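You operate a simulated robot arm through the tools that you are given. There is no shell and no other tool.

You run a simulated two-armed robot. Do the job below in one go: nothing can be reset, and whatever is moved stays where it is left.

TASK
Start the duty pump and trim its gauge into the green.
Fine: close its grease cap, open the hand wheel fully and the duty valve before the switch goes on.

Only the result counts: the job must be done as asked and must still hold three seconds after the hand-in. Knocking over, shifting, dropping, spilling or breaking anything else fails it. Lids that push on must go on centred and level and be pressed home; caps that screw on are set level and turned clockwise until they are tight.

THE ROBOT
Two 7-joint arms with two-finger parallel grippers on one trunk that stands fixed in place. Base frame: the origin is at the foot of the trunk, x ahead of it, y to its left, z up. Readings come in m, degrees, newtons and seconds.
The left shoulder is at [0.05, 0.168, 1.247], the right one opposite. With the tool pointing down near the work surface each hand reaches from about 0.1 to 0.66 m from the base axis, measured 20 degrees to its own side. Payload 1.57 kg a hand.
Tool frame (each hand has its own): the origin (TCP) lies between the finger pads and is the grasp point; the fingertips stand 0.03 m ahead of it; z points along the fingers, y is the line along which they close. Largest opening 0.08 m; finger width 0.017, thickness 0.012; the body of the gripper, 0.04 by 0.082 m, starts 0.08 m behind the TCP.
Orientation is told as [roll, pitch, yaw] about the base's x, y, z axes, in that order, counted from this pose: with the fingers straight down and closing along the base's y, the tool's x points along the base's -x, its y along +y and its z along -z.

THE INTERFACE
- The arms move only by the tool send_rows. It takes "left_rows", "right_rows" or both (then of equal length, played together; a hand with none holds still); each is a list of rows, each a list of 7 numbers: the shift along the tool's x, y, z in mm, then the turn, a rotation vector about the tool's x, y, z in degrees, then the closure, from 0 (fully open) to 1 (shut). In form: [[dx, dy, dz, wx, wy, wz, fingers], ...]. A call has 1 to 20 rows; each row is the pose to reach, as a shift and turn from the pose commanded when the call began, along the tool's axes at that moment. Each row takes 0.2 s and may step no farther than 0.05 m and 8.6 degrees from the row before; otherwise, or with a gripper value out of range, the whole call is refused. Where a pose cannot be reached the arm comes as near as it can. A force on the tool above 90 N (or 10 N above the force at the start of the call, whichever is more), or a blocked arm, ends the call early, and 0.2 s more pass. The fingers move at their own pace (about 0.045 m/s each) and stop on an object; they squeeze with about 41 N. The grip force told is the motor's: it shows also when the fingers shut on nothing. Time passes only in rows, and 0.2 s behind the last, so rows that repeat a pose let the fingers close. The reply holds the time, the measured pose of the TCP, the force on the tool along the base axes, the opening and the grip force, in the units named above and with some noise, with the torque about the TCP (base axes, N m) and any sound that the robot's microphone picked up.
- Cameras (640 x 400 px; columns grow to the right, rows downward): "scene" is now at [0.1171, -0.0475, 1.4976]; the picture's right is [-0.57, -0.82, 0.00], its down [-0.27, 0.19, -0.94] and it looks along [0.77, -0.54, -0.33] (base axes); focal length 214 px, centre (320, 200). "left" rides on the left gripper at [0.072, 0.007, -0.122] in its tool frame; the picture's right is [-0.09, 1.00, 0.00], its down [-0.84, -0.08, -0.54] and it looks along [-0.54, -0.05, 0.84] (tool axes); focal length 238 px, centre (320, 200). "right" rides on the right gripper at [0.072, -0.007, -0.122] in its tool frame; the picture's right is [0.09, 1.00, 0.00], its down [-0.84, 0.08, -0.54] and it looks along [-0.54, 0.05, 0.84] (tool axes); focal length 238 px, centre (320, 200). There is no depth. A picture from a camera that has moved, and an enlarged one, comes with that camera's place and axes in the base frame and with its lens. The place of the scene camera against the robot may be out by one fixed shift of up to 0.018 m in any direction.
- camera(camera): a new picture of that camera. No time passes.
- move_column(by): slides the trunk up (or, below 0, down) by that many m; the arms and the scene camera ride with it, the base frame stays. It gives what a move gives, with no picture.
- aim_head(pan, tilt): turns the head with the scene camera to pan (to the left, within 80 degrees either way) and tilt (down, from -29 to 69), counted from straight ahead of the robot. It gives what a move gives.
- zoom(camera, box): a new picture of the part [left, top, right, bottom] of that camera's present view, enlarged. No time passes.
- finish_job(): hands the job in; it is judged then, once.

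Places have to be worked out from the pictures, the camera data and where the tool is seen. Open the grippers and draw the arms clear of the work before you hand the job in, unless the task says otherwise.

The tools are called after "Request:" by a JSON object that holds its "api" and its "payload". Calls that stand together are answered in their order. send_rows: Moves the arms, as the interface text tells. Its arguments: {"type":"object","properties":{"left_rows":{"type":"array"},"right_rows":{"type":"array"}},"required":[]} The other tools are called the same way: move_column (by) moves the trunk up or down; aim_head (pan, tilt) turns the head that bears the scene camera; camera (camera) takes a picture; zoom (camera, box) takes an enlarged picture of a part of a camera's view; finish_job () hands the job in.

At the start:

```text
time_s: 0.0
left_position: [0.2795, -0.0559, 1.4246]
left_tcp_rot: [0.0, -0.1, 0.1]
left_ft_force: [0.3, 0.0, -0.4]
left_ft_torque: [0.02, 0.02, 0.0]
left_gripper_width: 0.0802
left_grasp_force: 0.1
right_position: [0.2348, -0.2569, 1.4251]
right_tcp_rot: [0.0, 0.0, 0.0]
right_ft_force: [0.2, 0.6, 0.7]
right_ft_torque: [0.01, -0.03, -0.04]
right_gripper_width: 0.08
right_grasp_force: 0.2
trunk travel left (down, up): [-0.416, 0.027]
head pan, tilt (commanded): [-34.9, 19.5]
```

scene: 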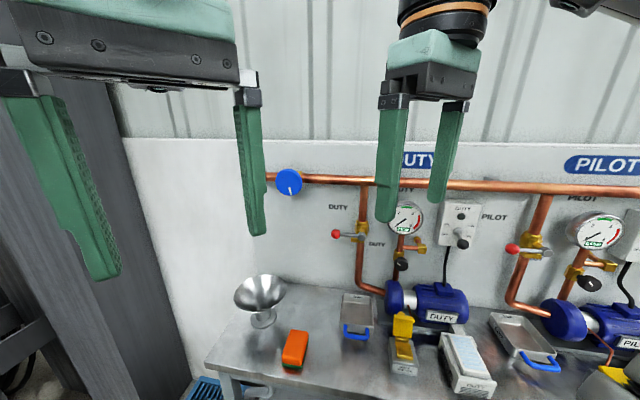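
right: 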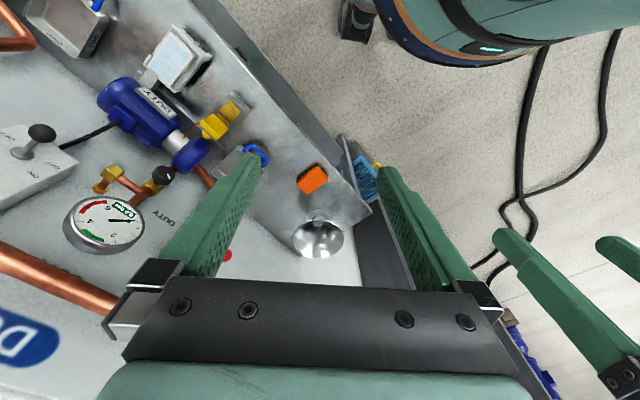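
left: 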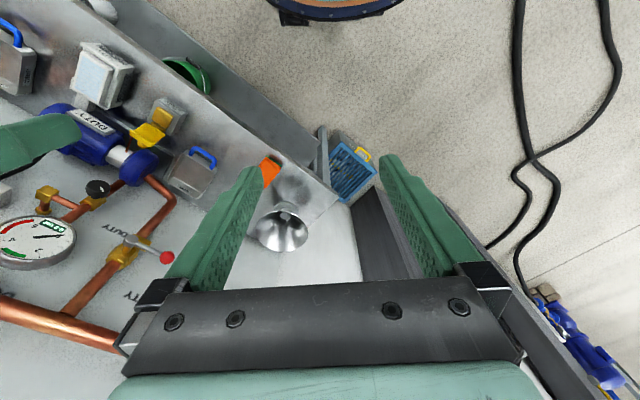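

The arms hang in front of the wall panel. I'll first look closely at the scene from the head camera, without moving anything.

Request:
{"api": "zoom", "payload": {"camera": "scene", "box": [230, 140, 490, 300]}}

Request:
{"api": "zoom", "payload": {"camera": "scene", "box": [200, 260, 520, 400]}}

Request:
{"api": "zoom", "payload": {"camera": "scene", "box": [440, 140, 640, 400]}}

Request:
{"api": "zoom", "payload": {"camera": "right", "box": [0, 0, 300, 260]}}

Request:
{"api": "zoom", "payload": {"camera": "left", "box": [0, 0, 260, 300]}}

```text
2.46 times, centred on (360, 220) of scene
camera zoom: at [0.1171, -0.0475, 1.4976], right [-0.57, -0.82, 0.0], down [-0.27, 0.19, -0.94], along [0.77, -0.54, -0.33], focal length 528 px, centre (222, 151)
```

zoom: 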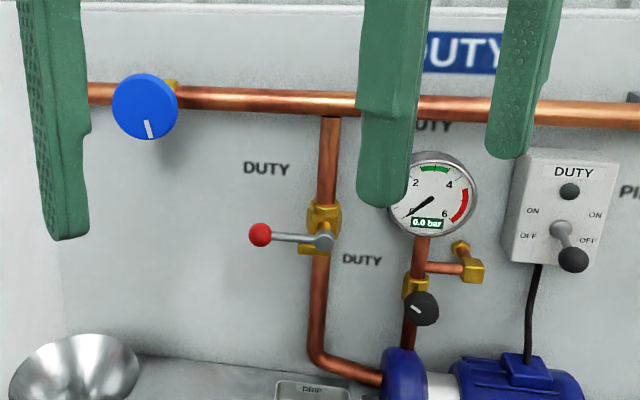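

```text
2.00 times, centred on (360, 330) of scene
camera zoom: at [0.1171, -0.0475, 1.4976], right [-0.57, -0.82, 0.0], down [-0.27, 0.19, -0.94], along [0.77, -0.54, -0.33], focal length 429 px, centre (240, -60)
```

zoom: 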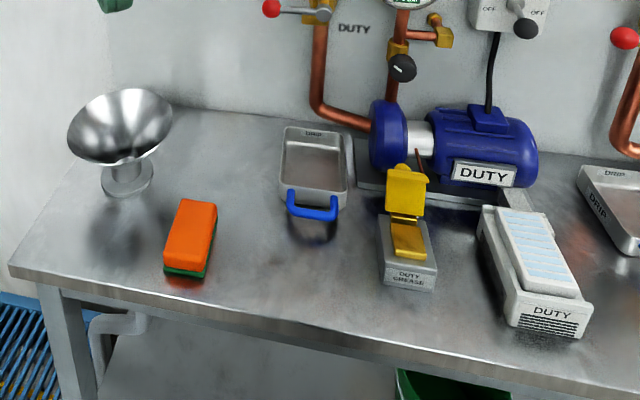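

```text
1.54 times, centred on (540, 270) of scene
camera zoom: at [0.1171, -0.0475, 1.4976], right [-0.57, -0.82, 0.0], down [-0.27, 0.19, -0.94], along [0.77, -0.54, -0.33], focal length 330 px, centre (-18, 92)
```

zoom: 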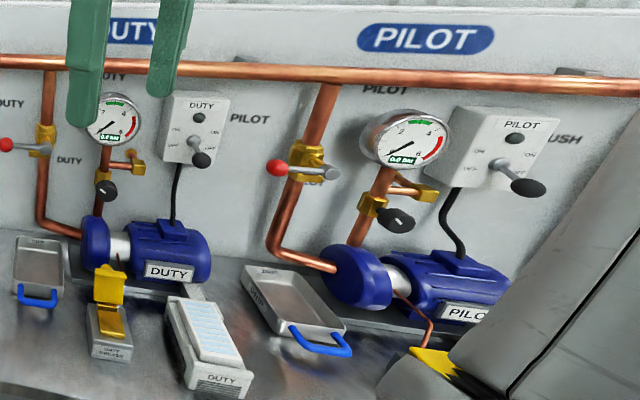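

```text
1.54 times, centred on (150, 130) of right
camera zoom: at [0.163, -0.2626, 1.5473], right [-0.09, 1.0, 0.0], down [0.84, 0.08, 0.54], along [0.54, 0.05, -0.84], focal length 367 px, centre (582, 308)
```

zoom: 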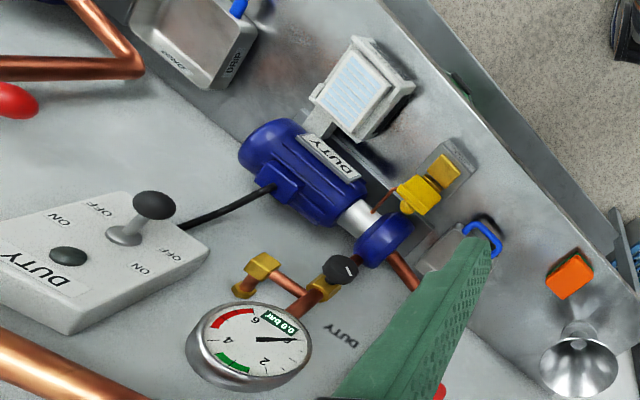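

```text
1.33 times, centred on (130, 150) of left
camera zoom: at [0.2083, -0.0494, 1.5463], right [0.09, 1.0, 0.0], down [0.84, -0.08, 0.54], along [0.54, -0.05, -0.84], focal length 318 px, centre (573, 267)
```

zoom: 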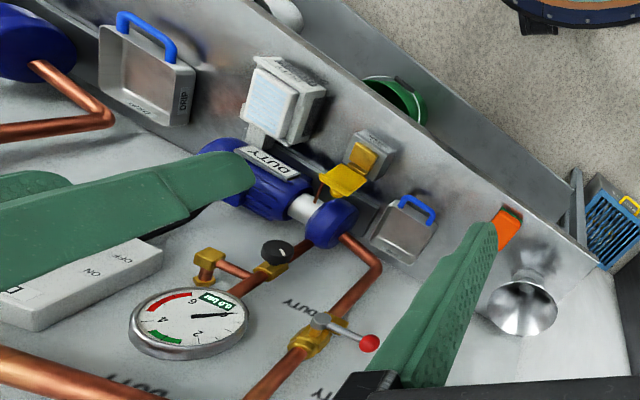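

The duty column (blue hand wheel, red lever valve, black trim knob, gauge, toggle box) is on a wall about 0.8 m out at around -43°. The yellow grease cap is on the bench near [0.32, -0.475, 0.92]. I'll swing the left arm out to the left and draw the right hand out of the head camera's view.

Request:
{"api": "send_rows", "payload": {"left_rows": [[0, 40, 0, 0, 0, 0, 0], [0, 80, 0, 0, 0, 0, 0], [0, 120, 0, 0, 0, 0, 0], [0, 160, 0, 0, 0, 0, 0], [0, 200, 0, 0, 0, 0, 0], [0, 240, 0, 0, 0, 0, 0], [0, 280, 0, 0, 0, 0, 0], [0, 320, 0, 0, 0, 0, 0]], "right_rows": [[0, -25, 0, 0, 0, 0, 0], [0, -50, 0, 0, 0, 0, 0], [0, -75, 0, 0, 0, 0, 0], [5, -100, 0, 0, 0, 0, 0], [10, -125, 0, 0, 0, 0, 0], [15, -150, 0, 0, 0, 0, 0], [20, -175, 0, 0, 0, 0, 0], [25, -200, 0, 0, 0, 0, 0]]}}

```text
time_s: 1.8
left_position: [0.2926, 0.2445, 1.4014]
left_tcp_rot: [-0.1, -0.1, -0.1]
left_ft_force: [-0.1, 0.3, -1.0]
left_ft_torque: [0.02, -0.01, -0.02]
left_gripper_width: 0.0803
left_grasp_force: 0.0
left hand out of reach, approached as far as the arm can: row 7, 8
right_position: [0.2302, -0.4092, 1.3801]
right_tcp_rot: [0.0, -0.1, -0.1]
right_ft_force: [0.0, 0.5, -0.9]
right_ft_torque: [-0.01, 0.0, -0.05]
right_gripper_width: 0.08
right_grasp_force: 0.0
right hand out of reach, approached as far as the arm can: row 2, 3, 4, 5, 6, 7, 8
trunk travel left (down, up): [-0.416, 0.027]
head pan, tilt (commanded): [-34.9, 19.5]
```

The left hand is now well clear and the right is further out. I'll look at the panel again with the head panned to the wall normal.

Request:
{"api": "aim_head", "payload": {"pan": -36, "tilt": 24}}

Request:
{"api": "camera", "payload": {"camera": "scene"}}

Request:
{"api": "camera", "payload": {"camera": "right"}}

```text
time_s: 2.5
left_position: [0.2914, 0.244, 1.4022]
left_tcp_rot: [0.0, -0.1, 0.1]
left_ft_force: [0.2, -0.4, 0.7]
left_ft_torque: [-0.03, -0.02, 0.02]
left_gripper_width: 0.0801
left_grasp_force: 0.1
right_position: [0.2305, -0.4106, 1.3806]
right_tcp_rot: [-0.1, -0.2, -0.1]
right_ft_force: [0.8, -0.5, 0.9]
right_ft_torque: [0.01, -0.02, 0.04]
right_gripper_width: 0.0801
right_grasp_force: 0.0
trunk travel left (down, up): [-0.416, 0.027]
head pan, tilt (commanded): [-36.0, 24.0]
```

```text
taken
camera scene: at [0.1153, -0.0485, 1.4903], right [-0.59, -0.81, 0.0], down [-0.33, 0.24, -0.91], along [0.74, -0.54, -0.41], focal length 214 px, centre (320, 200)
```

scene: 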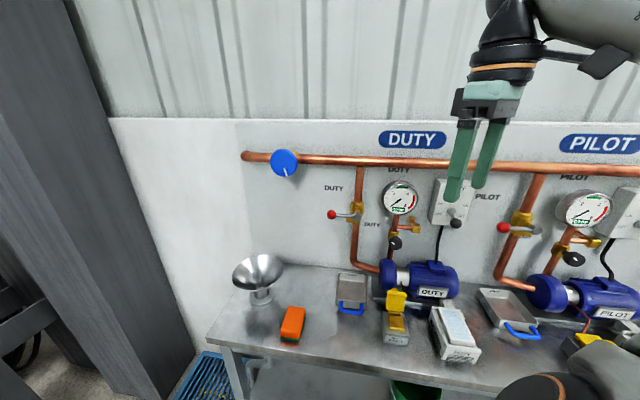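

```text
taken
camera right: at [0.1585, -0.4157, 1.5025], right [-0.09, 1.0, 0.0], down [0.84, 0.08, 0.54], along [0.54, 0.05, -0.84], focal length 238 px, centre (320, 200)
```

right: 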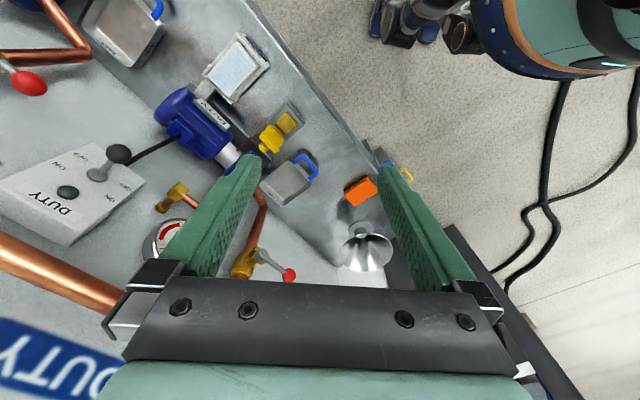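

The view is clearer now. I'll zoom in on the hand wheel, valve, gauge, knob, switch and grease box.

Request:
{"api": "zoom", "payload": {"camera": "scene", "box": [230, 120, 430, 245]}}

Request:
{"api": "zoom", "payload": {"camera": "scene", "box": [370, 160, 490, 235]}}

Request:
{"api": "zoom", "payload": {"camera": "scene", "box": [330, 230, 490, 370]}}

Request:
{"api": "zoom", "payload": {"camera": "right", "box": [0, 20, 320, 220]}}

```text
3.20 times, centred on (330, 182) of scene
camera zoom: at [0.1153, -0.0485, 1.4903], right [-0.59, -0.81, 0.0], down [-0.33, 0.24, -0.91], along [0.74, -0.54, -0.41], focal length 686 px, centre (288, 256)
```

zoom: 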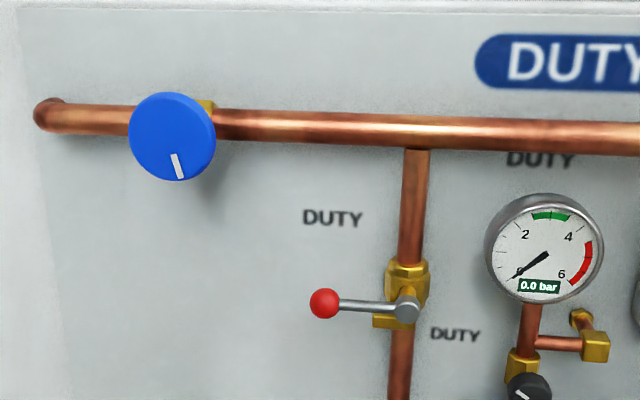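

```text
5.33 times, centred on (430, 198) of scene
camera zoom: at [0.1153, -0.0485, 1.4903], right [-0.59, -0.81, 0.0], down [-0.33, 0.24, -0.91], along [0.74, -0.54, -0.41], focal length 1144 px, centre (-267, 213)
```

zoom: 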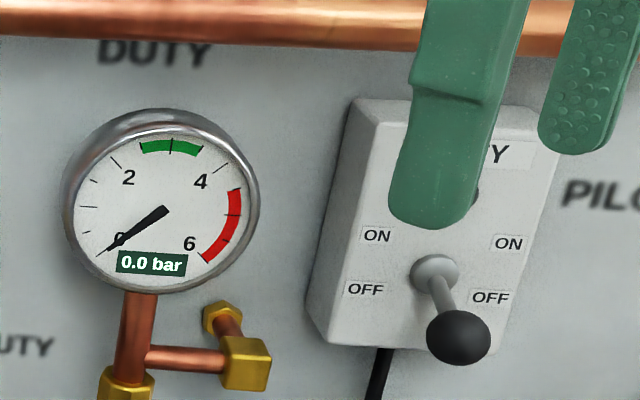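

```text
2.86 times, centred on (410, 300) of scene
camera zoom: at [0.1153, -0.0485, 1.4903], right [-0.59, -0.81, 0.0], down [-0.33, 0.24, -0.91], along [0.74, -0.54, -0.41], focal length 613 px, centre (63, -86)
```

zoom: 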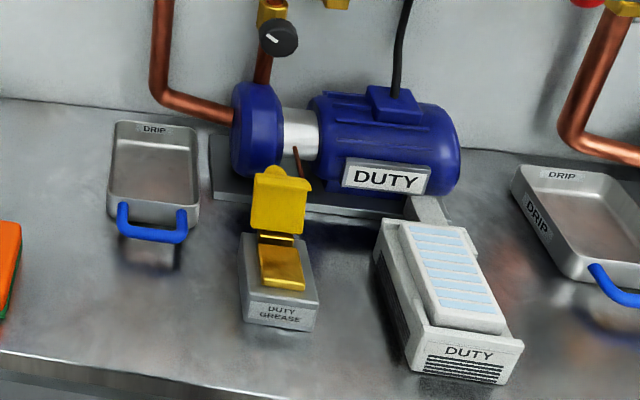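

```text
2.00 times, centred on (160, 120) of right
camera zoom: at [0.1585, -0.4157, 1.5025], right [-0.09, 1.0, 0.0], down [0.84, 0.08, 0.54], along [0.54, 0.05, -0.84], focal length 477 px, centre (640, 360)
```

zoom: 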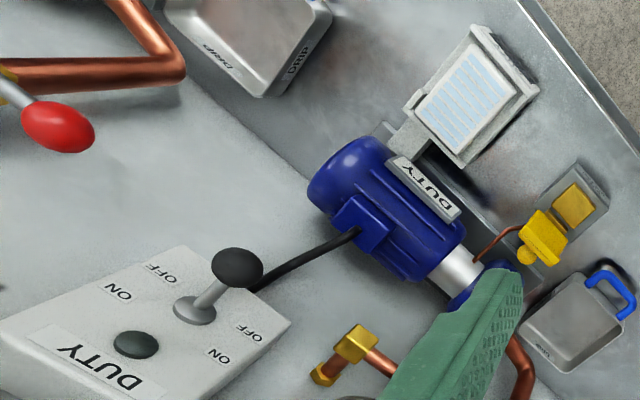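

From two views, the lever ball is near [0.585, -0.445, 1.152] with its hub at [0.528, -0.504, 1.151]. The wall runs along u≈[0.69, 0.72] with inward normal n≈[0.73, -0.69]. I'll bring the right hand over the bench, yawed to face the wall, for a closer look at the grease cap.

Request:
{"api": "send_rows", "payload": {"right_rows": [[-5, -3, 35, 0, 0, 7.2, 0], [-10, -6, 70, 0, 0, 14.4, 0], [-15, -9, 105, 0, 0, 21.6, 0], [-20, -12, 140, 0, 0, 28.8, 0], [-25, -15, 175, 0, 0, 36, 0], [-30, -18, 205, 0, 0, 43, 0]]}}

Request:
{"api": "camera", "payload": {"camera": "right"}}

Request:
{"api": "camera", "payload": {"camera": "scene"}}

```text
time_s: 3.9
left_position: [0.2915, 0.2446, 1.4019]
left_tcp_rot: [-0.1, -0.1, 0.2]
left_ft_force: [0.7, 0.0, 0.0]
left_ft_torque: [0.04, -0.01, -0.01]
left_gripper_width: 0.0803
left_grasp_force: 0.1
right_position: [0.2558, -0.4289, 1.1748]
right_tcp_rot: [0.0, -0.1, -42.9]
right_ft_force: [-0.5, 0.0, 0.1]
right_ft_torque: [-0.04, -0.02, 0.02]
right_gripper_width: 0.0802
right_grasp_force: 0.0
trunk travel left (down, up): [-0.416, 0.027]
head pan, tilt (commanded): [-36.0, 24.0]
```

```text
taken
camera right: at [0.1991, -0.3843, 1.2978], right [0.61, 0.79, 0.0], down [0.66, -0.51, 0.54], along [0.43, -0.33, -0.84], focal length 238 px, centre (320, 200)
```

right: 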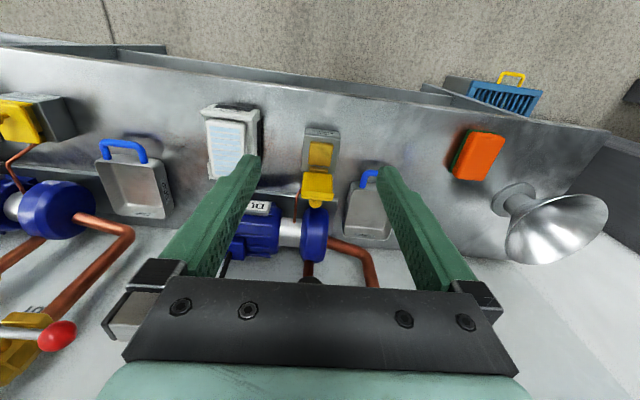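

```text
taken
camera scene: at [0.1155, -0.0486, 1.4902], right [-0.59, -0.81, 0.0], down [-0.33, 0.24, -0.91], along [0.74, -0.54, -0.41], focal length 214 px, centre (320, 200)
```

scene: 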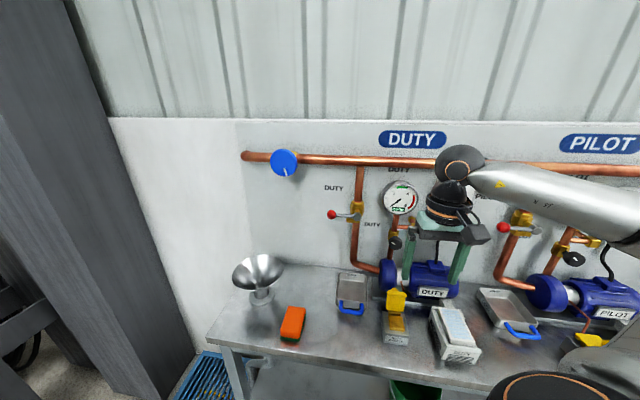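

The wrist image is upside down (image down points toward the wall and up). I'll zoom in on the grease box to work out its geometry.

Request:
{"api": "zoom", "payload": {"camera": "right", "box": [260, 110, 380, 230]}}

Request:
{"api": "zoom", "payload": {"camera": "scene", "box": [370, 270, 430, 350]}}

```text
3.33 times, centred on (320, 170) of right
camera zoom: at [0.1991, -0.3843, 1.2978], right [0.61, 0.79, 0.0], down [0.66, -0.51, 0.54], along [0.43, -0.33, -0.84], focal length 794 px, centre (320, 300)
```

zoom: 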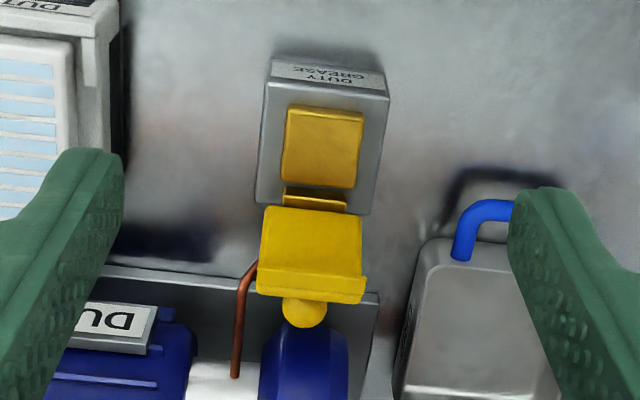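

```text
5.00 times, centred on (400, 310) of scene
camera zoom: at [0.1155, -0.0486, 1.4902], right [-0.59, -0.81, 0.0], down [-0.33, 0.24, -0.91], along [0.74, -0.54, -0.41], focal length 1072 px, centre (-80, -350)
```

zoom: 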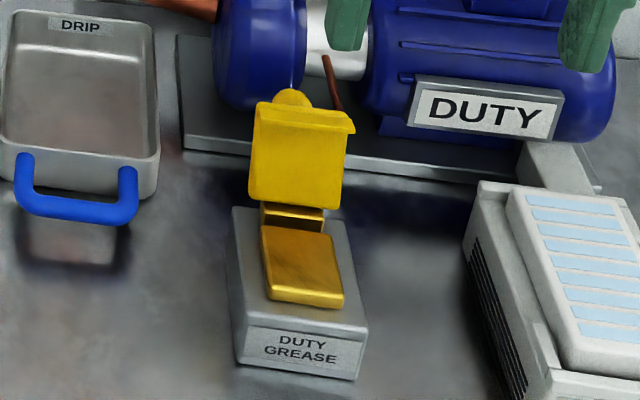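

I place the grease box top front edge at [0.308, -0.461, 0.89]. The open lid leans back with its tab near [0.368, -0.523, 0.971], and there is a gap behind it before the pump flange. I'll shut the fingers and bring them above that gap, still well above the lid.

Request:
{"api": "send_rows", "payload": {"right_rows": [[-30, 2, 0, 0, 0, 0, 0.3], [-65, 4, 10, 0, 0, 0, 0.6], [-100, 6, 25, 0, 0, 0, 1], [-135, 8, 45, 0, 0, 0, 1], [-165, 8, 65, 0, 0, 0, 1], [-175, 8, 85, 0, 0, 0, 1], [-175, 8, 85, 0, 0, 0, 1]]}}

Request:
{"api": "camera", "payload": {"camera": "right"}}

Request:
{"api": "zoom", "payload": {"camera": "scene", "box": [340, 180, 500, 360]}}

```text
time_s: 5.5
left_position: [0.2921, 0.2441, 1.4029]
left_tcp_rot: [0.0, -0.1, 0.0]
left_ft_force: [0.0, 0.2, 0.3]
left_ft_torque: [-0.01, 0.01, -0.01]
left_gripper_width: 0.08
left_grasp_force: 0.0
right_position: [0.3894, -0.5406, 1.0905]
right_tcp_rot: [0.0, 0.1, -42.9]
right_ft_force: [0.9, -0.6, 0.0]
right_ft_torque: [0.01, 0.01, 0.02]
right_gripper_width: 0.0
right_grasp_force: 22.0
trunk travel left (down, up): [-0.416, 0.027]
head pan, tilt (commanded): [-36.0, 24.0]
```

```text
taken
camera right: at [0.3327, -0.4965, 1.2123], right [0.61, 0.79, 0.0], down [0.67, -0.51, 0.54], along [0.43, -0.33, -0.84], focal length 238 px, centre (320, 200)
```

right: 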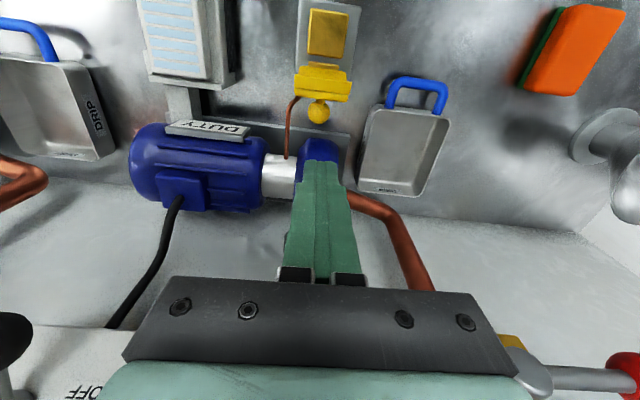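

```text
2.22 times, centred on (420, 270) of scene
camera zoom: at [0.1154, -0.0483, 1.4903], right [-0.59, -0.81, 0.0], down [-0.33, 0.24, -0.91], along [0.74, -0.54, -0.41], focal length 477 px, centre (98, 44)
```

zoom: 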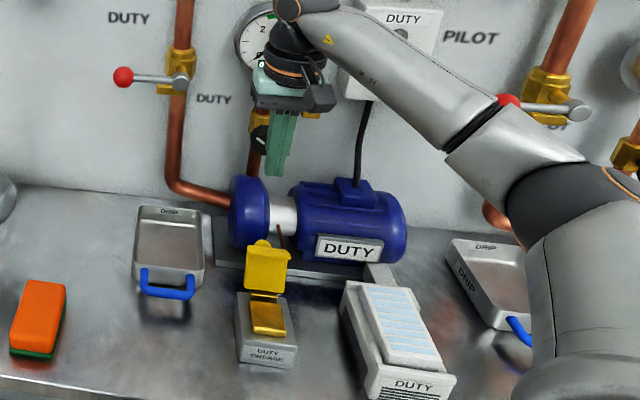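

The fingertips line up laterally with the lid's tab. I'll zoom in to measure the lid edge and the pump flange from this viewpoint.

Request:
{"api": "zoom", "payload": {"camera": "right", "box": [260, 0, 380, 75]}}

Request:
{"api": "zoom", "payload": {"camera": "right", "box": [260, 60, 400, 180]}}

```text
5.33 times, centred on (320, 38) of right
camera zoom: at [0.3327, -0.4965, 1.2123], right [0.61, 0.79, 0.0], down [0.67, -0.51, 0.54], along [0.43, -0.33, -0.84], focal length 1271 px, centre (320, 1067)
```

zoom: 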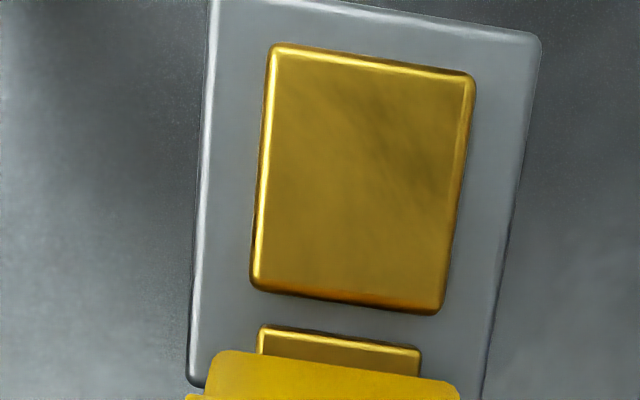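

```text
3.33 times, centred on (330, 120) of right
camera zoom: at [0.3327, -0.4965, 1.2123], right [0.61, 0.79, 0.0], down [0.67, -0.51, 0.54], along [0.43, -0.33, -0.84], focal length 794 px, centre (287, 467)
```

zoom: 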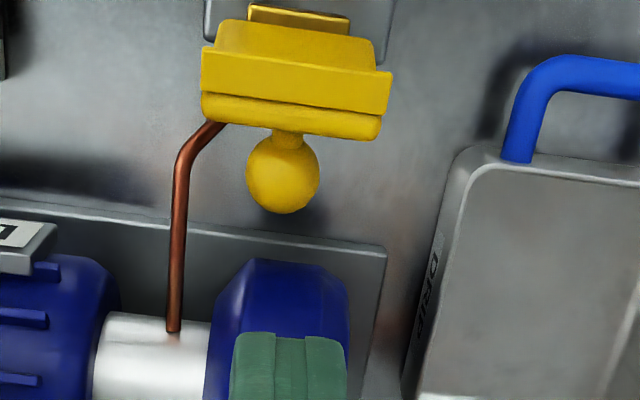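

The lid's handle is a ball about 24 mm across on its outer face, at roughly n=0.641, u=-0.134, z=0.943. The hinge is near n=0.60, z=0.895. I'll open the fingers slightly, align over the ball and stop above it to check.

Request:
{"api": "send_rows", "payload": {"right_rows": [[6, -2, 0, 0, 0, 0, 0.5], [12, -3, 20, 0, 0, 0, 0.5], [12, -3, 45, 0, 0, 0, 0.5], [12, -3, 65, 0, 0, 0, 0.5], [12, -3, 65, 0, 0, 0, 0.5]]}}

Request:
{"api": "camera", "payload": {"camera": "right"}}

Request:
{"api": "zoom", "payload": {"camera": "right", "box": [240, 60, 400, 200]}}

Request:
{"api": "zoom", "payload": {"camera": "scene", "box": [360, 210, 460, 350]}}

```text
time_s: 6.7
left_position: [0.2917, 0.2452, 1.4022]
left_tcp_rot: [-0.1, 0.0, 0.2]
left_ft_force: [0.5, -0.4, 0.4]
left_ft_torque: [-0.04, -0.01, 0.01]
left_gripper_width: 0.0798
left_grasp_force: 0.1
right_position: [0.3784, -0.5361, 1.0265]
right_tcp_rot: [0.0, 0.1, -43.0]
right_ft_force: [0.5, 0.6, -0.7]
right_ft_torque: [-0.02, -0.02, -0.03]
right_gripper_width: 0.0401
right_grasp_force: 0.0
trunk travel left (down, up): [-0.416, 0.027]
head pan, tilt (commanded): [-36.0, 24.0]
```

```text
taken
camera right: at [0.321, -0.4919, 1.1487], right [0.61, 0.79, 0.0], down [0.67, -0.51, 0.54], along [0.43, -0.33, -0.84], focal length 238 px, centre (320, 200)
```

right: 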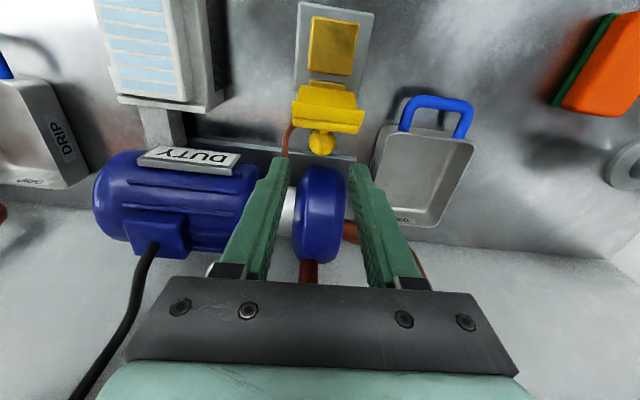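

```text
2.86 times, centred on (320, 130) of right
camera zoom: at [0.321, -0.4919, 1.1487], right [0.61, 0.79, 0.0], down [0.67, -0.51, 0.54], along [0.43, -0.33, -0.84], focal length 681 px, centre (320, 400)
```

zoom: 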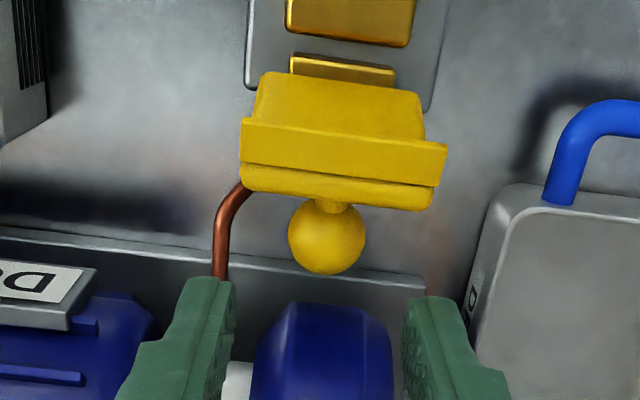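

```text
2.86 times, centred on (410, 280) of scene
camera zoom: at [0.1154, -0.0484, 1.4903], right [-0.59, -0.81, 0.0], down [-0.33, 0.24, -0.91], along [0.74, -0.54, -0.41], focal length 613 px, centre (63, -29)
```

zoom: 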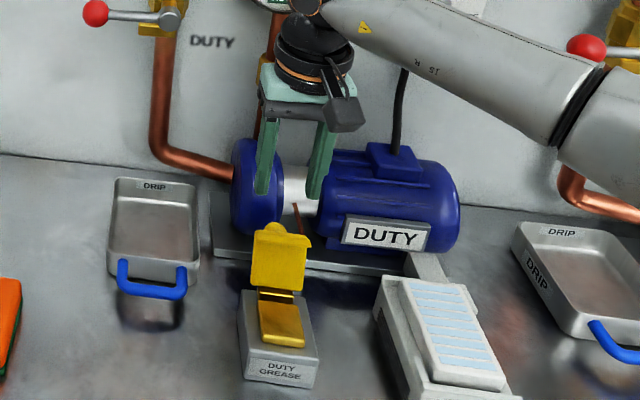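

The ball is centred under the gripper to within about 1.5 mm, and the copper tube sits just outside the left finger line. I'll narrow the opening to 32 mm, descend around the ball and then look.

Request:
{"api": "send_rows", "payload": {"right_rows": [[1, 1, 0, 0, 0, 0, 0.6], [1, 1, 15, 0, 0, 0, 0.6], [1, 1, 30, 0, 0, 0, 0.6], [1, 1, 45, 0, 0, 0, 0.6], [1, 1, 55, 0, 0, 0, 0.6], [1, 1, 62, 0, 0, 0, 0.6]]}}

Request:
{"api": "camera", "payload": {"camera": "right"}}

Request:
{"api": "zoom", "payload": {"camera": "scene", "box": [360, 210, 460, 350]}}

```text
time_s: 8.1
left_position: [0.2918, 0.2456, 1.402]
left_tcp_rot: [-0.2, -0.1, 0.1]
left_ft_force: [-0.4, -0.7, 0.5]
left_ft_torque: [-0.02, 0.01, 0.03]
left_gripper_width: 0.0801
left_grasp_force: 0.0
right_position: [0.3801, -0.534, 0.9625]
right_tcp_rot: [-0.1, 0.1, -43.0]
right_ft_force: [0.1, 0.5, 0.4]
right_ft_torque: [-0.03, 0.0, -0.02]
right_gripper_width: 0.0316
right_grasp_force: 0.1
trunk travel left (down, up): [-0.416, 0.027]
head pan, tilt (commanded): [-36.0, 24.0]
```

```text
taken
camera right: at [0.3234, -0.4906, 1.0852], right [0.61, 0.79, 0.0], down [0.67, -0.51, 0.54], along [0.43, -0.33, -0.84], focal length 238 px, centre (320, 200)
```

right: 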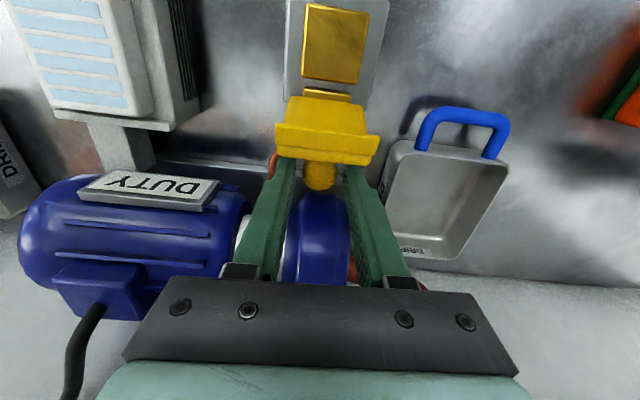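

```text
2.86 times, centred on (410, 280) of scene
camera zoom: at [0.1154, -0.0485, 1.4902], right [-0.59, -0.81, 0.0], down [-0.33, 0.24, -0.91], along [0.74, -0.54, -0.41], focal length 613 px, centre (63, -29)
```

zoom: 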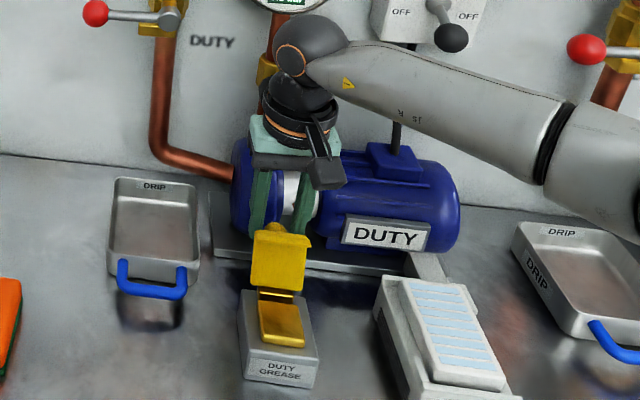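

The fingers straddle the ball with no contact force. I'll close onto it and check the grip width.

Request:
{"api": "zoom", "payload": {"camera": "right", "box": [260, 80, 390, 220]}}

Request:
{"api": "send_rows", "payload": {"right_rows": [[0, 0, 0, 0, 0, 0, 0.66], [0, 0, 0, 0, 0, 0, 0.72], [0, 0, 0, 0, 0, 0, 0.78], [0, 0, 0, 0, 0, 0, 0.8]]}}

Request:
{"api": "zoom", "payload": {"camera": "right", "box": [260, 80, 390, 220]}}

```text
2.86 times, centred on (325, 150) of right
camera zoom: at [0.3234, -0.4906, 1.0852], right [0.61, 0.79, 0.0], down [0.67, -0.51, 0.54], along [0.43, -0.33, -0.84], focal length 681 px, centre (306, 343)
```

zoom: 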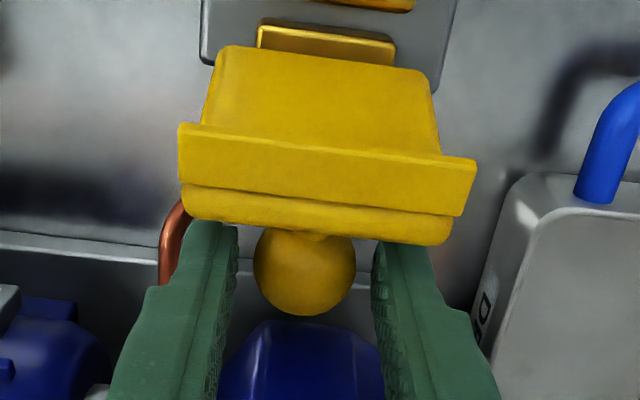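

```text
time_s: 9.1
left_position: [0.291, 0.2434, 1.4023]
left_tcp_rot: [-0.1, -0.1, 0.0]
left_ft_force: [0.1, -0.2, 0.5]
left_ft_torque: [-0.05, 0.0, -0.02]
left_gripper_width: 0.0799
left_grasp_force: 0.1
right_position: [0.3802, -0.5345, 0.9615]
right_tcp_rot: [0.0, 0.0, -42.9]
right_ft_force: [-2.1, -1.9, -1.4]
right_ft_torque: [-0.09, 0.02, 0.0]
right_gripper_width: 0.024
right_grasp_force: 35.8
trunk travel left (down, up): [-0.416, 0.027]
head pan, tilt (commanded): [-36.0, 24.0]
```

```text
2.86 times, centred on (325, 150) of right
camera zoom: at [0.3232, -0.4908, 1.0852], right [0.61, 0.79, 0.0], down [0.67, -0.51, 0.54], along [0.43, -0.33, -0.84], focal length 681 px, centre (306, 343)
```

zoom: 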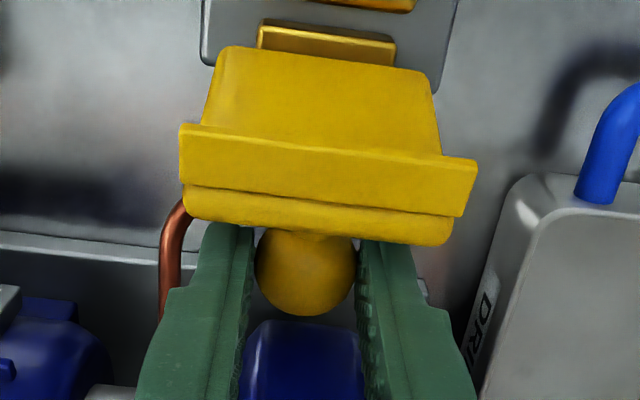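

The ball is held firmly at 24 mm. I'll swing it along the first part of the hinge arc, toward the robot and slightly up, then read the forces.

Request:
{"api": "send_rows", "payload": {"right_rows": [[3.3, 0, -2.7, 0, 0, 0, 0.8], [6.9, 0, -5.3, 0, 0, 0, 0.8], [10.7, 0, -7.5, 0, 0, 0, 0.8], [14.7, 0, -9.6, 0, 0, 0, 0.8]]}}

Request:
{"api": "zoom", "payload": {"camera": "right", "box": [240, 40, 420, 220]}}

Request:
{"api": "zoom", "payload": {"camera": "scene", "box": [360, 230, 440, 350]}}

```text
time_s: 10.1
left_position: [0.2919, 0.2436, 1.4021]
left_tcp_rot: [0.0, 0.0, 0.1]
left_ft_force: [-0.5, 0.4, 0.5]
left_ft_torque: [0.02, -0.02, 0.01]
left_gripper_width: 0.0799
left_grasp_force: 0.2
right_position: [0.3719, -0.5271, 0.9729]
right_tcp_rot: [0.0, -0.3, -43.0]
right_ft_force: [9.8, -12.8, -3.6]
right_ft_torque: [-0.93, -0.89, -0.01]
right_gripper_width: 0.0242
right_grasp_force: 35.8
trunk travel left (down, up): [-0.416, 0.027]
head pan, tilt (commanded): [-36.0, 24.0]
```

```text
2.22 times, centred on (330, 130) of right
camera zoom: at [0.3141, -0.4819, 1.0948], right [0.61, 0.79, 0.0], down [0.66, -0.51, 0.55], along [0.43, -0.33, -0.84], focal length 530 px, centre (298, 356)
```

zoom: 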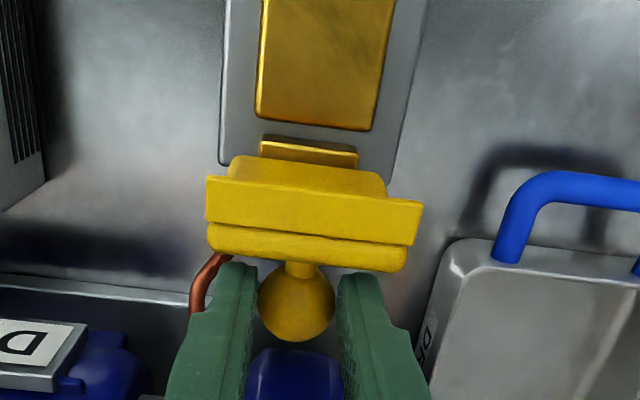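

```text
3.33 times, centred on (400, 290) of scene
camera zoom: at [0.1167, -0.0504, 1.4901], right [-0.59, -0.81, 0.0], down [-0.33, 0.24, -0.91], along [0.74, -0.54, -0.41], focal length 715 px, centre (53, -100)
```

zoom: 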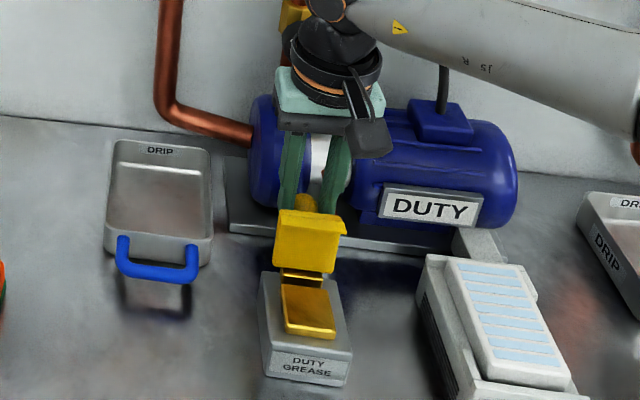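

The lid is following, but torque is building because the ball isn't rolling in the grip. I'll turn the hand along with the lid about the wall-parallel axis and continue the arc for a few steps.

Request:
{"api": "send_rows", "payload": {"right_rows": [[2.4, 0, 0.2, 0, -8, 0, 0.8], [5.3, 0, -2.1, 0, -14, 0, 0.8], [10.9, 0, -3.4, 0, -18, 0, 0.8], [16.5, 0, -4.5, 0, -22, 0, 0.8], [22.2, 0, -5.1, 0, -26, 0, 0.8], [27.9, 0, -5.4, 0, -30, 0, 0.8]]}}

Request:
{"api": "camera", "payload": {"camera": "right"}}

Request:
{"api": "zoom", "payload": {"camera": "scene", "box": [360, 210, 460, 350]}}

```text
time_s: 11.4
left_position: [0.2942, 0.2439, 1.4019]
left_tcp_rot: [0.0, 0.0, 0.1]
left_ft_force: [-0.1, 0.3, -0.5]
left_ft_torque: [0.05, 0.0, -0.01]
left_gripper_width: 0.0801
left_grasp_force: 0.0
right_position: [0.3492, -0.5045, 0.9754]
right_tcp_rot: [0.2, -29.4, -43.1]
right_ft_force: [1.9, 6.5, -22.1]
right_ft_torque: [0.3, 0.24, 0.12]
right_gripper_width: 0.0241
right_grasp_force: 35.9
trunk travel left (down, up): [-0.416, 0.027]
head pan, tilt (commanded): [-36.0, 24.0]
```

```text
taken
camera right: at [0.2543, -0.4256, 1.0464], right [0.62, 0.78, -0.04], down [0.39, -0.26, 0.88], along [0.68, -0.56, -0.47], focal length 238 px, centre (320, 200)
```

right: 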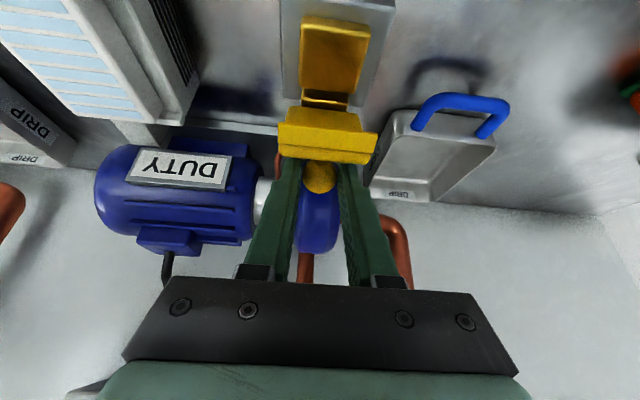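

```text
2.86 times, centred on (410, 280) of scene
camera zoom: at [0.1171, -0.0499, 1.4897], right [-0.59, -0.81, 0.0], down [-0.33, 0.24, -0.91], along [0.74, -0.54, -0.41], focal length 613 px, centre (63, -29)
```

zoom: 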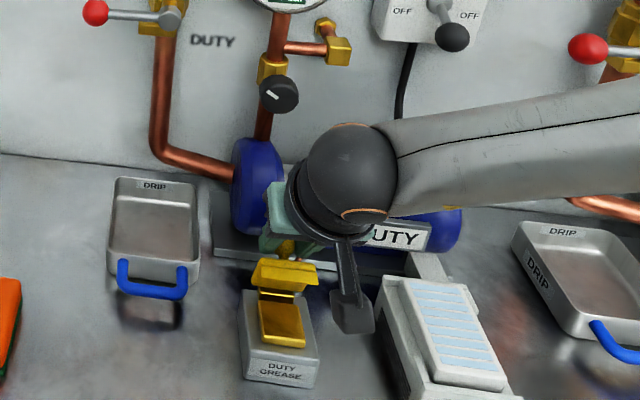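

The lid has come past vertical. There is a 22 N downward pull, so the true arc is slightly lower than I assumed. I'll continue with targets lowered by about 3 mm and keep rotating.

Request:
{"api": "send_rows", "payload": {"right_rows": [[5.6, 0, -1.2, 0, -4, 0, 0.8], [11.3, 0, -3.0, 0, -8, 0, 0.8], [16.8, 0, -4.6, 0, -12, 0, 0.8], [22.4, 0, -6.0, 0, -16, 0, 0.8], [27.9, 0, -7.2, 0, -20, 0, 0.8], [33.4, 0, -8.2, 0, -23, 0, 0.8]]}}

Request:
{"api": "camera", "payload": {"camera": "right"}}

Request:
{"api": "zoom", "payload": {"camera": "scene", "box": [360, 210, 460, 350]}}

```text
time_s: 12.8
left_position: [0.2924, 0.2463, 1.4023]
left_tcp_rot: [-0.2, -0.1, 0.1]
left_ft_force: [-0.6, -0.1, -0.6]
left_ft_torque: [-0.02, 0.02, -0.02]
left_gripper_width: 0.08
left_grasp_force: 0.0
right_position: [0.3448, -0.4941, 1.0046]
right_tcp_rot: [-1.5, -50.5, -43.7]
right_ft_force: [0.8, 0.6, 1.5]
right_ft_torque: [0.01, 0.01, -0.01]
right_gripper_width: 0.0161
right_grasp_force: 0.0
right hand out of reach, approached as far as the arm can: row 4, 5, 6
trunk travel left (down, up): [-0.416, 0.027]
head pan, tilt (commanded): [-36.0, 24.0]
```

```text
taken
camera right: at [0.2401, -0.3993, 1.0279], right [0.66, 0.75, -0.09], down [0.15, -0.01, 0.99], along [0.74, -0.66, -0.12], focal length 238 px, centre (320, 200)
```

right: 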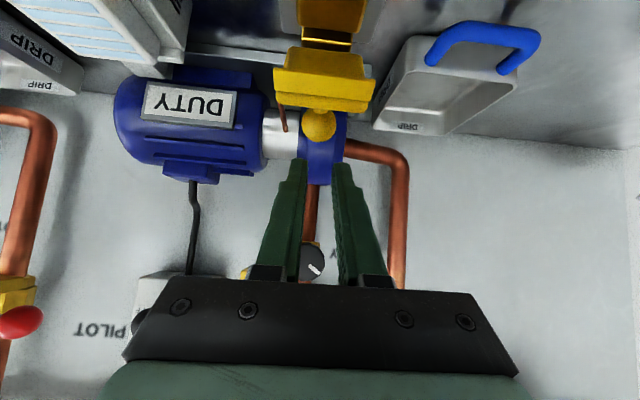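

```text
2.86 times, centred on (410, 280) of scene
camera zoom: at [0.1151, -0.0467, 1.4909], right [-0.59, -0.81, 0.0], down [-0.33, 0.24, -0.91], along [0.74, -0.54, -0.41], focal length 613 px, centre (63, -29)
```

zoom: 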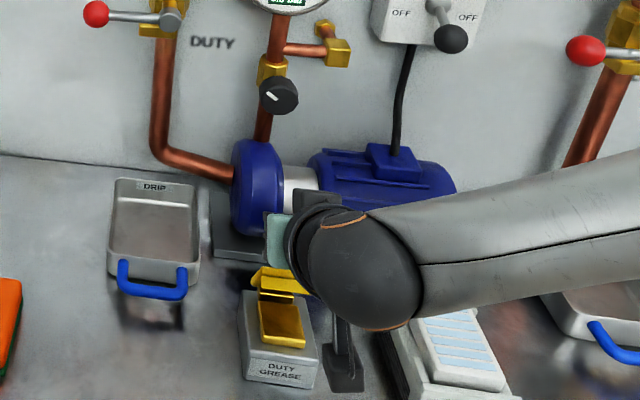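

The arm reached a limit in that pitched posture, so the fingers slid off the ball with no force on anything. The lid has stayed near vertical. I'll rise, straighten the hand to point down, and look at the lid before pushing the ball from behind.

Request:
{"api": "send_rows", "payload": {"right_rows": [[-23, 0, -19, 0, 8, 0, 0.8], [-59, 0, -23, 0, 16, 0, 0.8], [-76, 0, -10, 0, 24.5, 0, 0.9], [-82, 0, -2, 0, 33, 0, 1], [-82, 0, -2, 0, 41.5, 0, 1], [-82, 0, -2, 0, 50, 0, 1], [-82, 0, -2, 0, 50, 0, 1]]}}

Request:
{"api": "camera", "payload": {"camera": "right"}}

Request:
{"api": "zoom", "payload": {"camera": "scene", "box": [360, 210, 460, 350]}}

```text
time_s: 14.4
left_position: [0.2923, 0.245, 1.402]
left_tcp_rot: [-0.1, -0.1, 0.1]
left_ft_force: [-0.1, -0.4, 0.1]
left_ft_torque: [0.01, 0.02, 0.01]
left_gripper_width: 0.0799
left_grasp_force: 0.0
right_position: [0.3801, -0.5291, 1.0661]
right_tcp_rot: [-0.7, 0.2, -44.5]
right_ft_force: [0.2, 0.0, -0.6]
right_ft_torque: [0.02, 0.0, 0.0]
right_gripper_width: 0.0
right_grasp_force: 21.6
trunk travel left (down, up): [-0.416, 0.027]
head pan, tilt (commanded): [-36.0, 24.0]
```

```text
taken
camera right: at [0.3251, -0.4824, 1.1883], right [0.63, 0.78, -0.01], down [0.66, -0.53, 0.54], along [0.41, -0.35, -0.84], focal length 238 px, centre (320, 200)
```

right: 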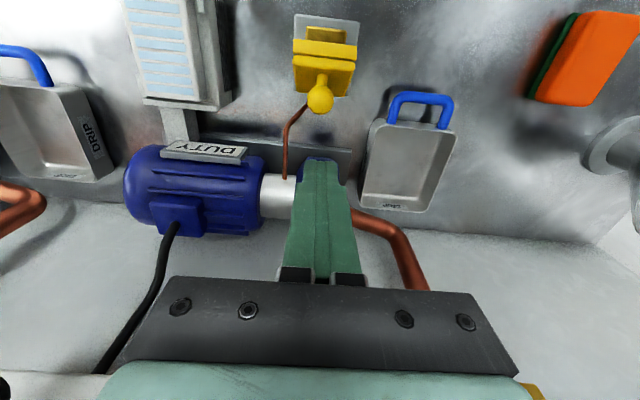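

```text
2.86 times, centred on (410, 280) of scene
camera zoom: at [0.1151, -0.0485, 1.4903], right [-0.59, -0.81, 0.0], down [-0.33, 0.24, -0.91], along [0.74, -0.54, -0.41], focal length 613 px, centre (63, -29)
```

zoom: 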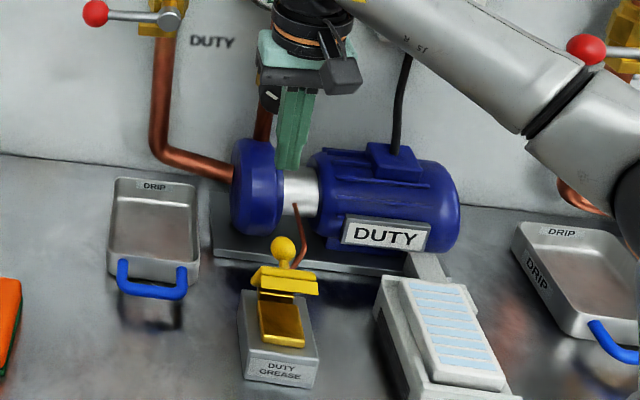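

The ball now sits just behind top-centre (n≈0.607, z≈0.957) and the lid is about halfway down. I'll lower the closed fingers just behind the ball and push it toward the robot along its arc.

Request:
{"api": "send_rows", "payload": {"right_rows": [[2, -3, 20, 0, 0, -1.5, 1], [2, -3, 45, 0, 0, -1.5, 1], [2, -3, 70, 0, 0, -1.5, 1], [2, -3, 88, 0, 0, -1.5, 1], [12, -3, 87.5, 0, 0, -1.5, 1], [24, -3, 87.5, 0, 0, -1.5, 1], [37, -3, 90, 0, 0, -1.5, 1]]}}

Request:
{"api": "camera", "payload": {"camera": "right"}}

Request:
{"api": "zoom", "payload": {"camera": "scene", "box": [360, 210, 460, 350]}}

```text
time_s: 16.1
left_position: [0.2918, 0.2452, 1.4023]
left_tcp_rot: [-0.1, -0.1, 0.2]
left_ft_force: [-0.4, 0.1, -0.7]
left_ft_torque: [0.0, 0.05, -0.02]
left_gripper_width: 0.0799
left_grasp_force: 0.0
right_position: [0.3479, -0.5051, 0.9741]
right_tcp_rot: [-0.6, 0.1, -43.0]
right_ft_force: [-0.3, -0.3, 0.7]
right_ft_torque: [-0.03, 0.02, 0.03]
right_gripper_width: 0.0002
right_grasp_force: 21.5
trunk travel left (down, up): [-0.416, 0.027]
head pan, tilt (commanded): [-36.0, 24.0]
```

```text
taken
camera right: at [0.2928, -0.4604, 1.0979], right [0.61, 0.79, -0.01], down [0.67, -0.51, 0.54], along [0.42, -0.34, -0.84], focal length 238 px, centre (320, 200)
```

right: 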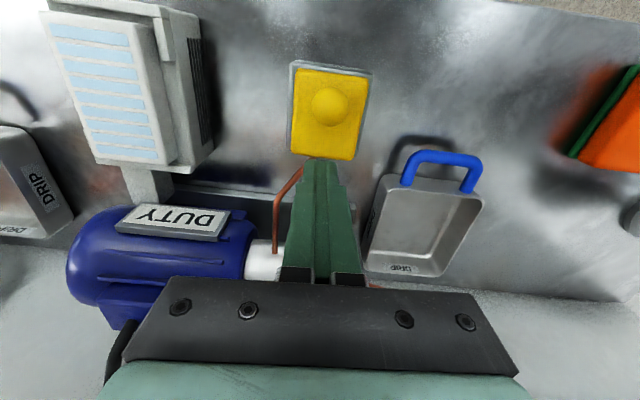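

```text
2.86 times, centred on (410, 280) of scene
camera zoom: at [0.1152, -0.0482, 1.4903], right [-0.59, -0.81, 0.0], down [-0.33, 0.24, -0.91], along [0.74, -0.54, -0.41], focal length 613 px, centre (63, -29)
```

zoom: 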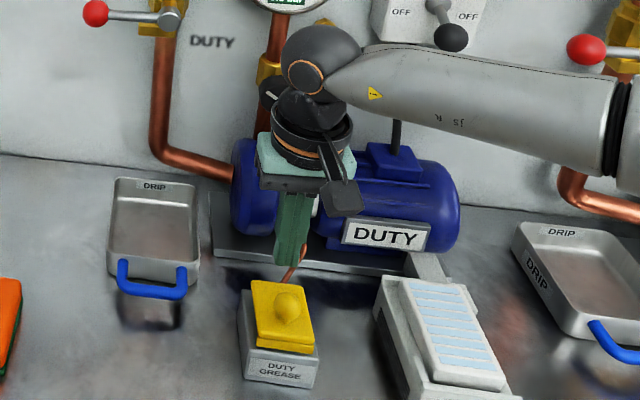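

The lid has fallen shut over the box. I'll zoom in to see whether it's fully seated.

Request:
{"api": "zoom", "payload": {"camera": "right", "box": [270, 40, 390, 180]}}

Request:
{"api": "zoom", "payload": {"camera": "scene", "box": [375, 290, 425, 350]}}

```text
2.86 times, centred on (330, 110) of right
camera zoom: at [0.2928, -0.4604, 1.0979], right [0.61, 0.79, -0.01], down [0.67, -0.51, 0.54], along [0.42, -0.34, -0.84], focal length 681 px, centre (291, 457)
```

zoom: 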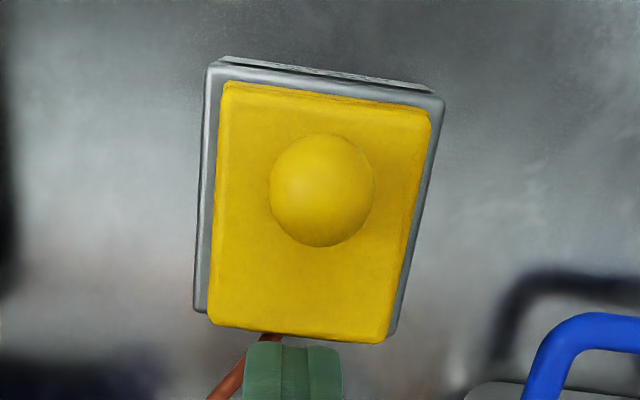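

```text
6.67 times, centred on (400, 320) of scene
camera zoom: at [0.1152, -0.0482, 1.4903], right [-0.59, -0.81, 0.0], down [-0.33, 0.24, -0.91], along [0.74, -0.54, -0.41], focal length 1430 px, centre (-213, -600)
```

zoom: 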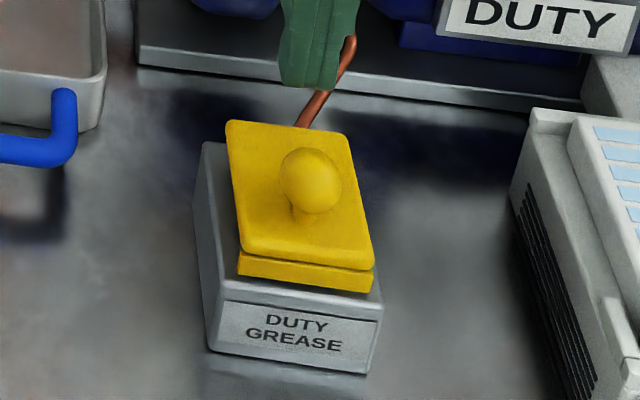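

The lid is down but its front edge may not be fully home. I'll lift, centre the closed fingertips over the ball and press down gently in small steps.

Request:
{"api": "send_rows", "payload": {"right_rows": [[0, 0, -40, 0, 0, 0, 1], [20, 2, -42, 0, 0, 0, 1], [38, 3, -40, 0, 0, 0, 1], [38, 3, -20, 0, 0, 0, 1], [38, 3, -8, 0, 0, 0, 1], [38, 3, -3, 0, 0, 0, 1], [38, 3, 1, 0, 0, 0, 1]]}}

```text
time_s: 17.6
left_position: [0.291, 0.2458, 1.4016]
left_tcp_rot: [-0.1, -0.1, 0.1]
left_ft_force: [0.6, -0.2, -0.7]
left_ft_torque: [0.01, 0.0, -0.01]
left_gripper_width: 0.08
left_grasp_force: 0.1
right_position: [0.3247, -0.4784, 0.973]
right_tcp_rot: [-0.6, 0.1, -43.1]
right_ft_force: [0.0, 0.3, 1.4]
right_ft_torque: [0.0, 0.03, 0.04]
right_gripper_width: 0.0
right_grasp_force: 21.3
trunk travel left (down, up): [-0.416, 0.027]
head pan, tilt (commanded): [-36.0, 24.0]
```

No contact yet at fingertip z≈0.943. I'll continue down in 2 mm steps.

Request:
{"api": "send_rows", "payload": {"right_rows": [[0, 0, 2, 0, 0, 0, 1], [0, 0, 4, 0, 0, 0, 1], [0, 0, 6, 0, 0, 0, 1]]}}

Request:
{"api": "zoom", "payload": {"camera": "right", "box": [250, 40, 390, 200]}}

Request:
{"api": "zoom", "payload": {"camera": "scene", "box": [375, 280, 435, 350]}}

```text
time_s: 18.4
left_position: [0.2877, 0.2477, 1.4036]
left_tcp_rot: [-0.2, -0.2, 0.1]
left_ft_force: [0.9, 0.3, 0.0]
left_ft_torque: [0.02, -0.02, 0.01]
left_gripper_width: 0.0802
left_grasp_force: 0.0
right_position: [0.3231, -0.4778, 0.9718]
right_tcp_rot: [-0.9, -0.4, -42.9]
right_ft_force: [-12.0, -4.5, 39.1]
right_ft_torque: [-0.07, 0.45, 0.15]
right_gripper_width: 0.0
right_grasp_force: 20.9
trunk travel left (down, up): [-0.416, 0.027]
head pan, tilt (commanded): [-36.0, 24.0]
```

```text
2.50 times, centred on (320, 120) of right
camera zoom: at [0.2671, -0.4316, 1.0943], right [0.61, 0.79, -0.02], down [0.67, -0.51, 0.55], along [0.42, -0.34, -0.84], focal length 596 px, centre (320, 400)
```

zoom: 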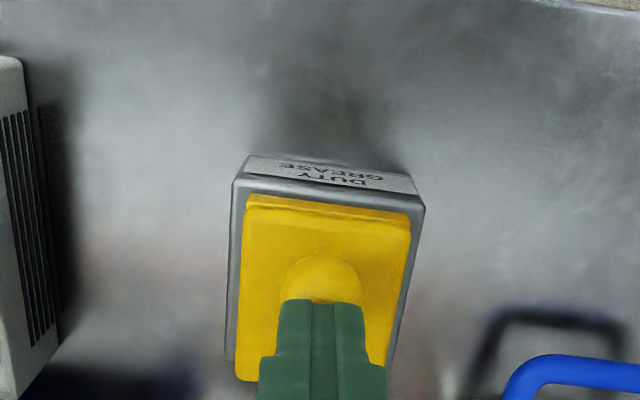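

```text
5.71 times, centred on (405, 315) of scene
camera zoom: at [0.1114, -0.0455, 1.4913], right [-0.59, -0.81, 0.0], down [-0.33, 0.24, -0.92], along [0.74, -0.54, -0.4], focal length 1226 px, centre (-166, -457)
```

zoom: 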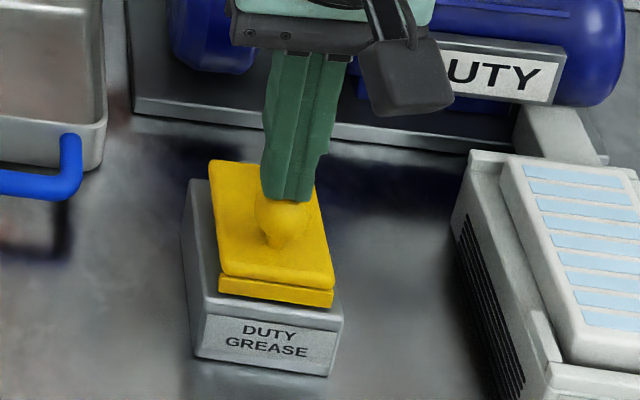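

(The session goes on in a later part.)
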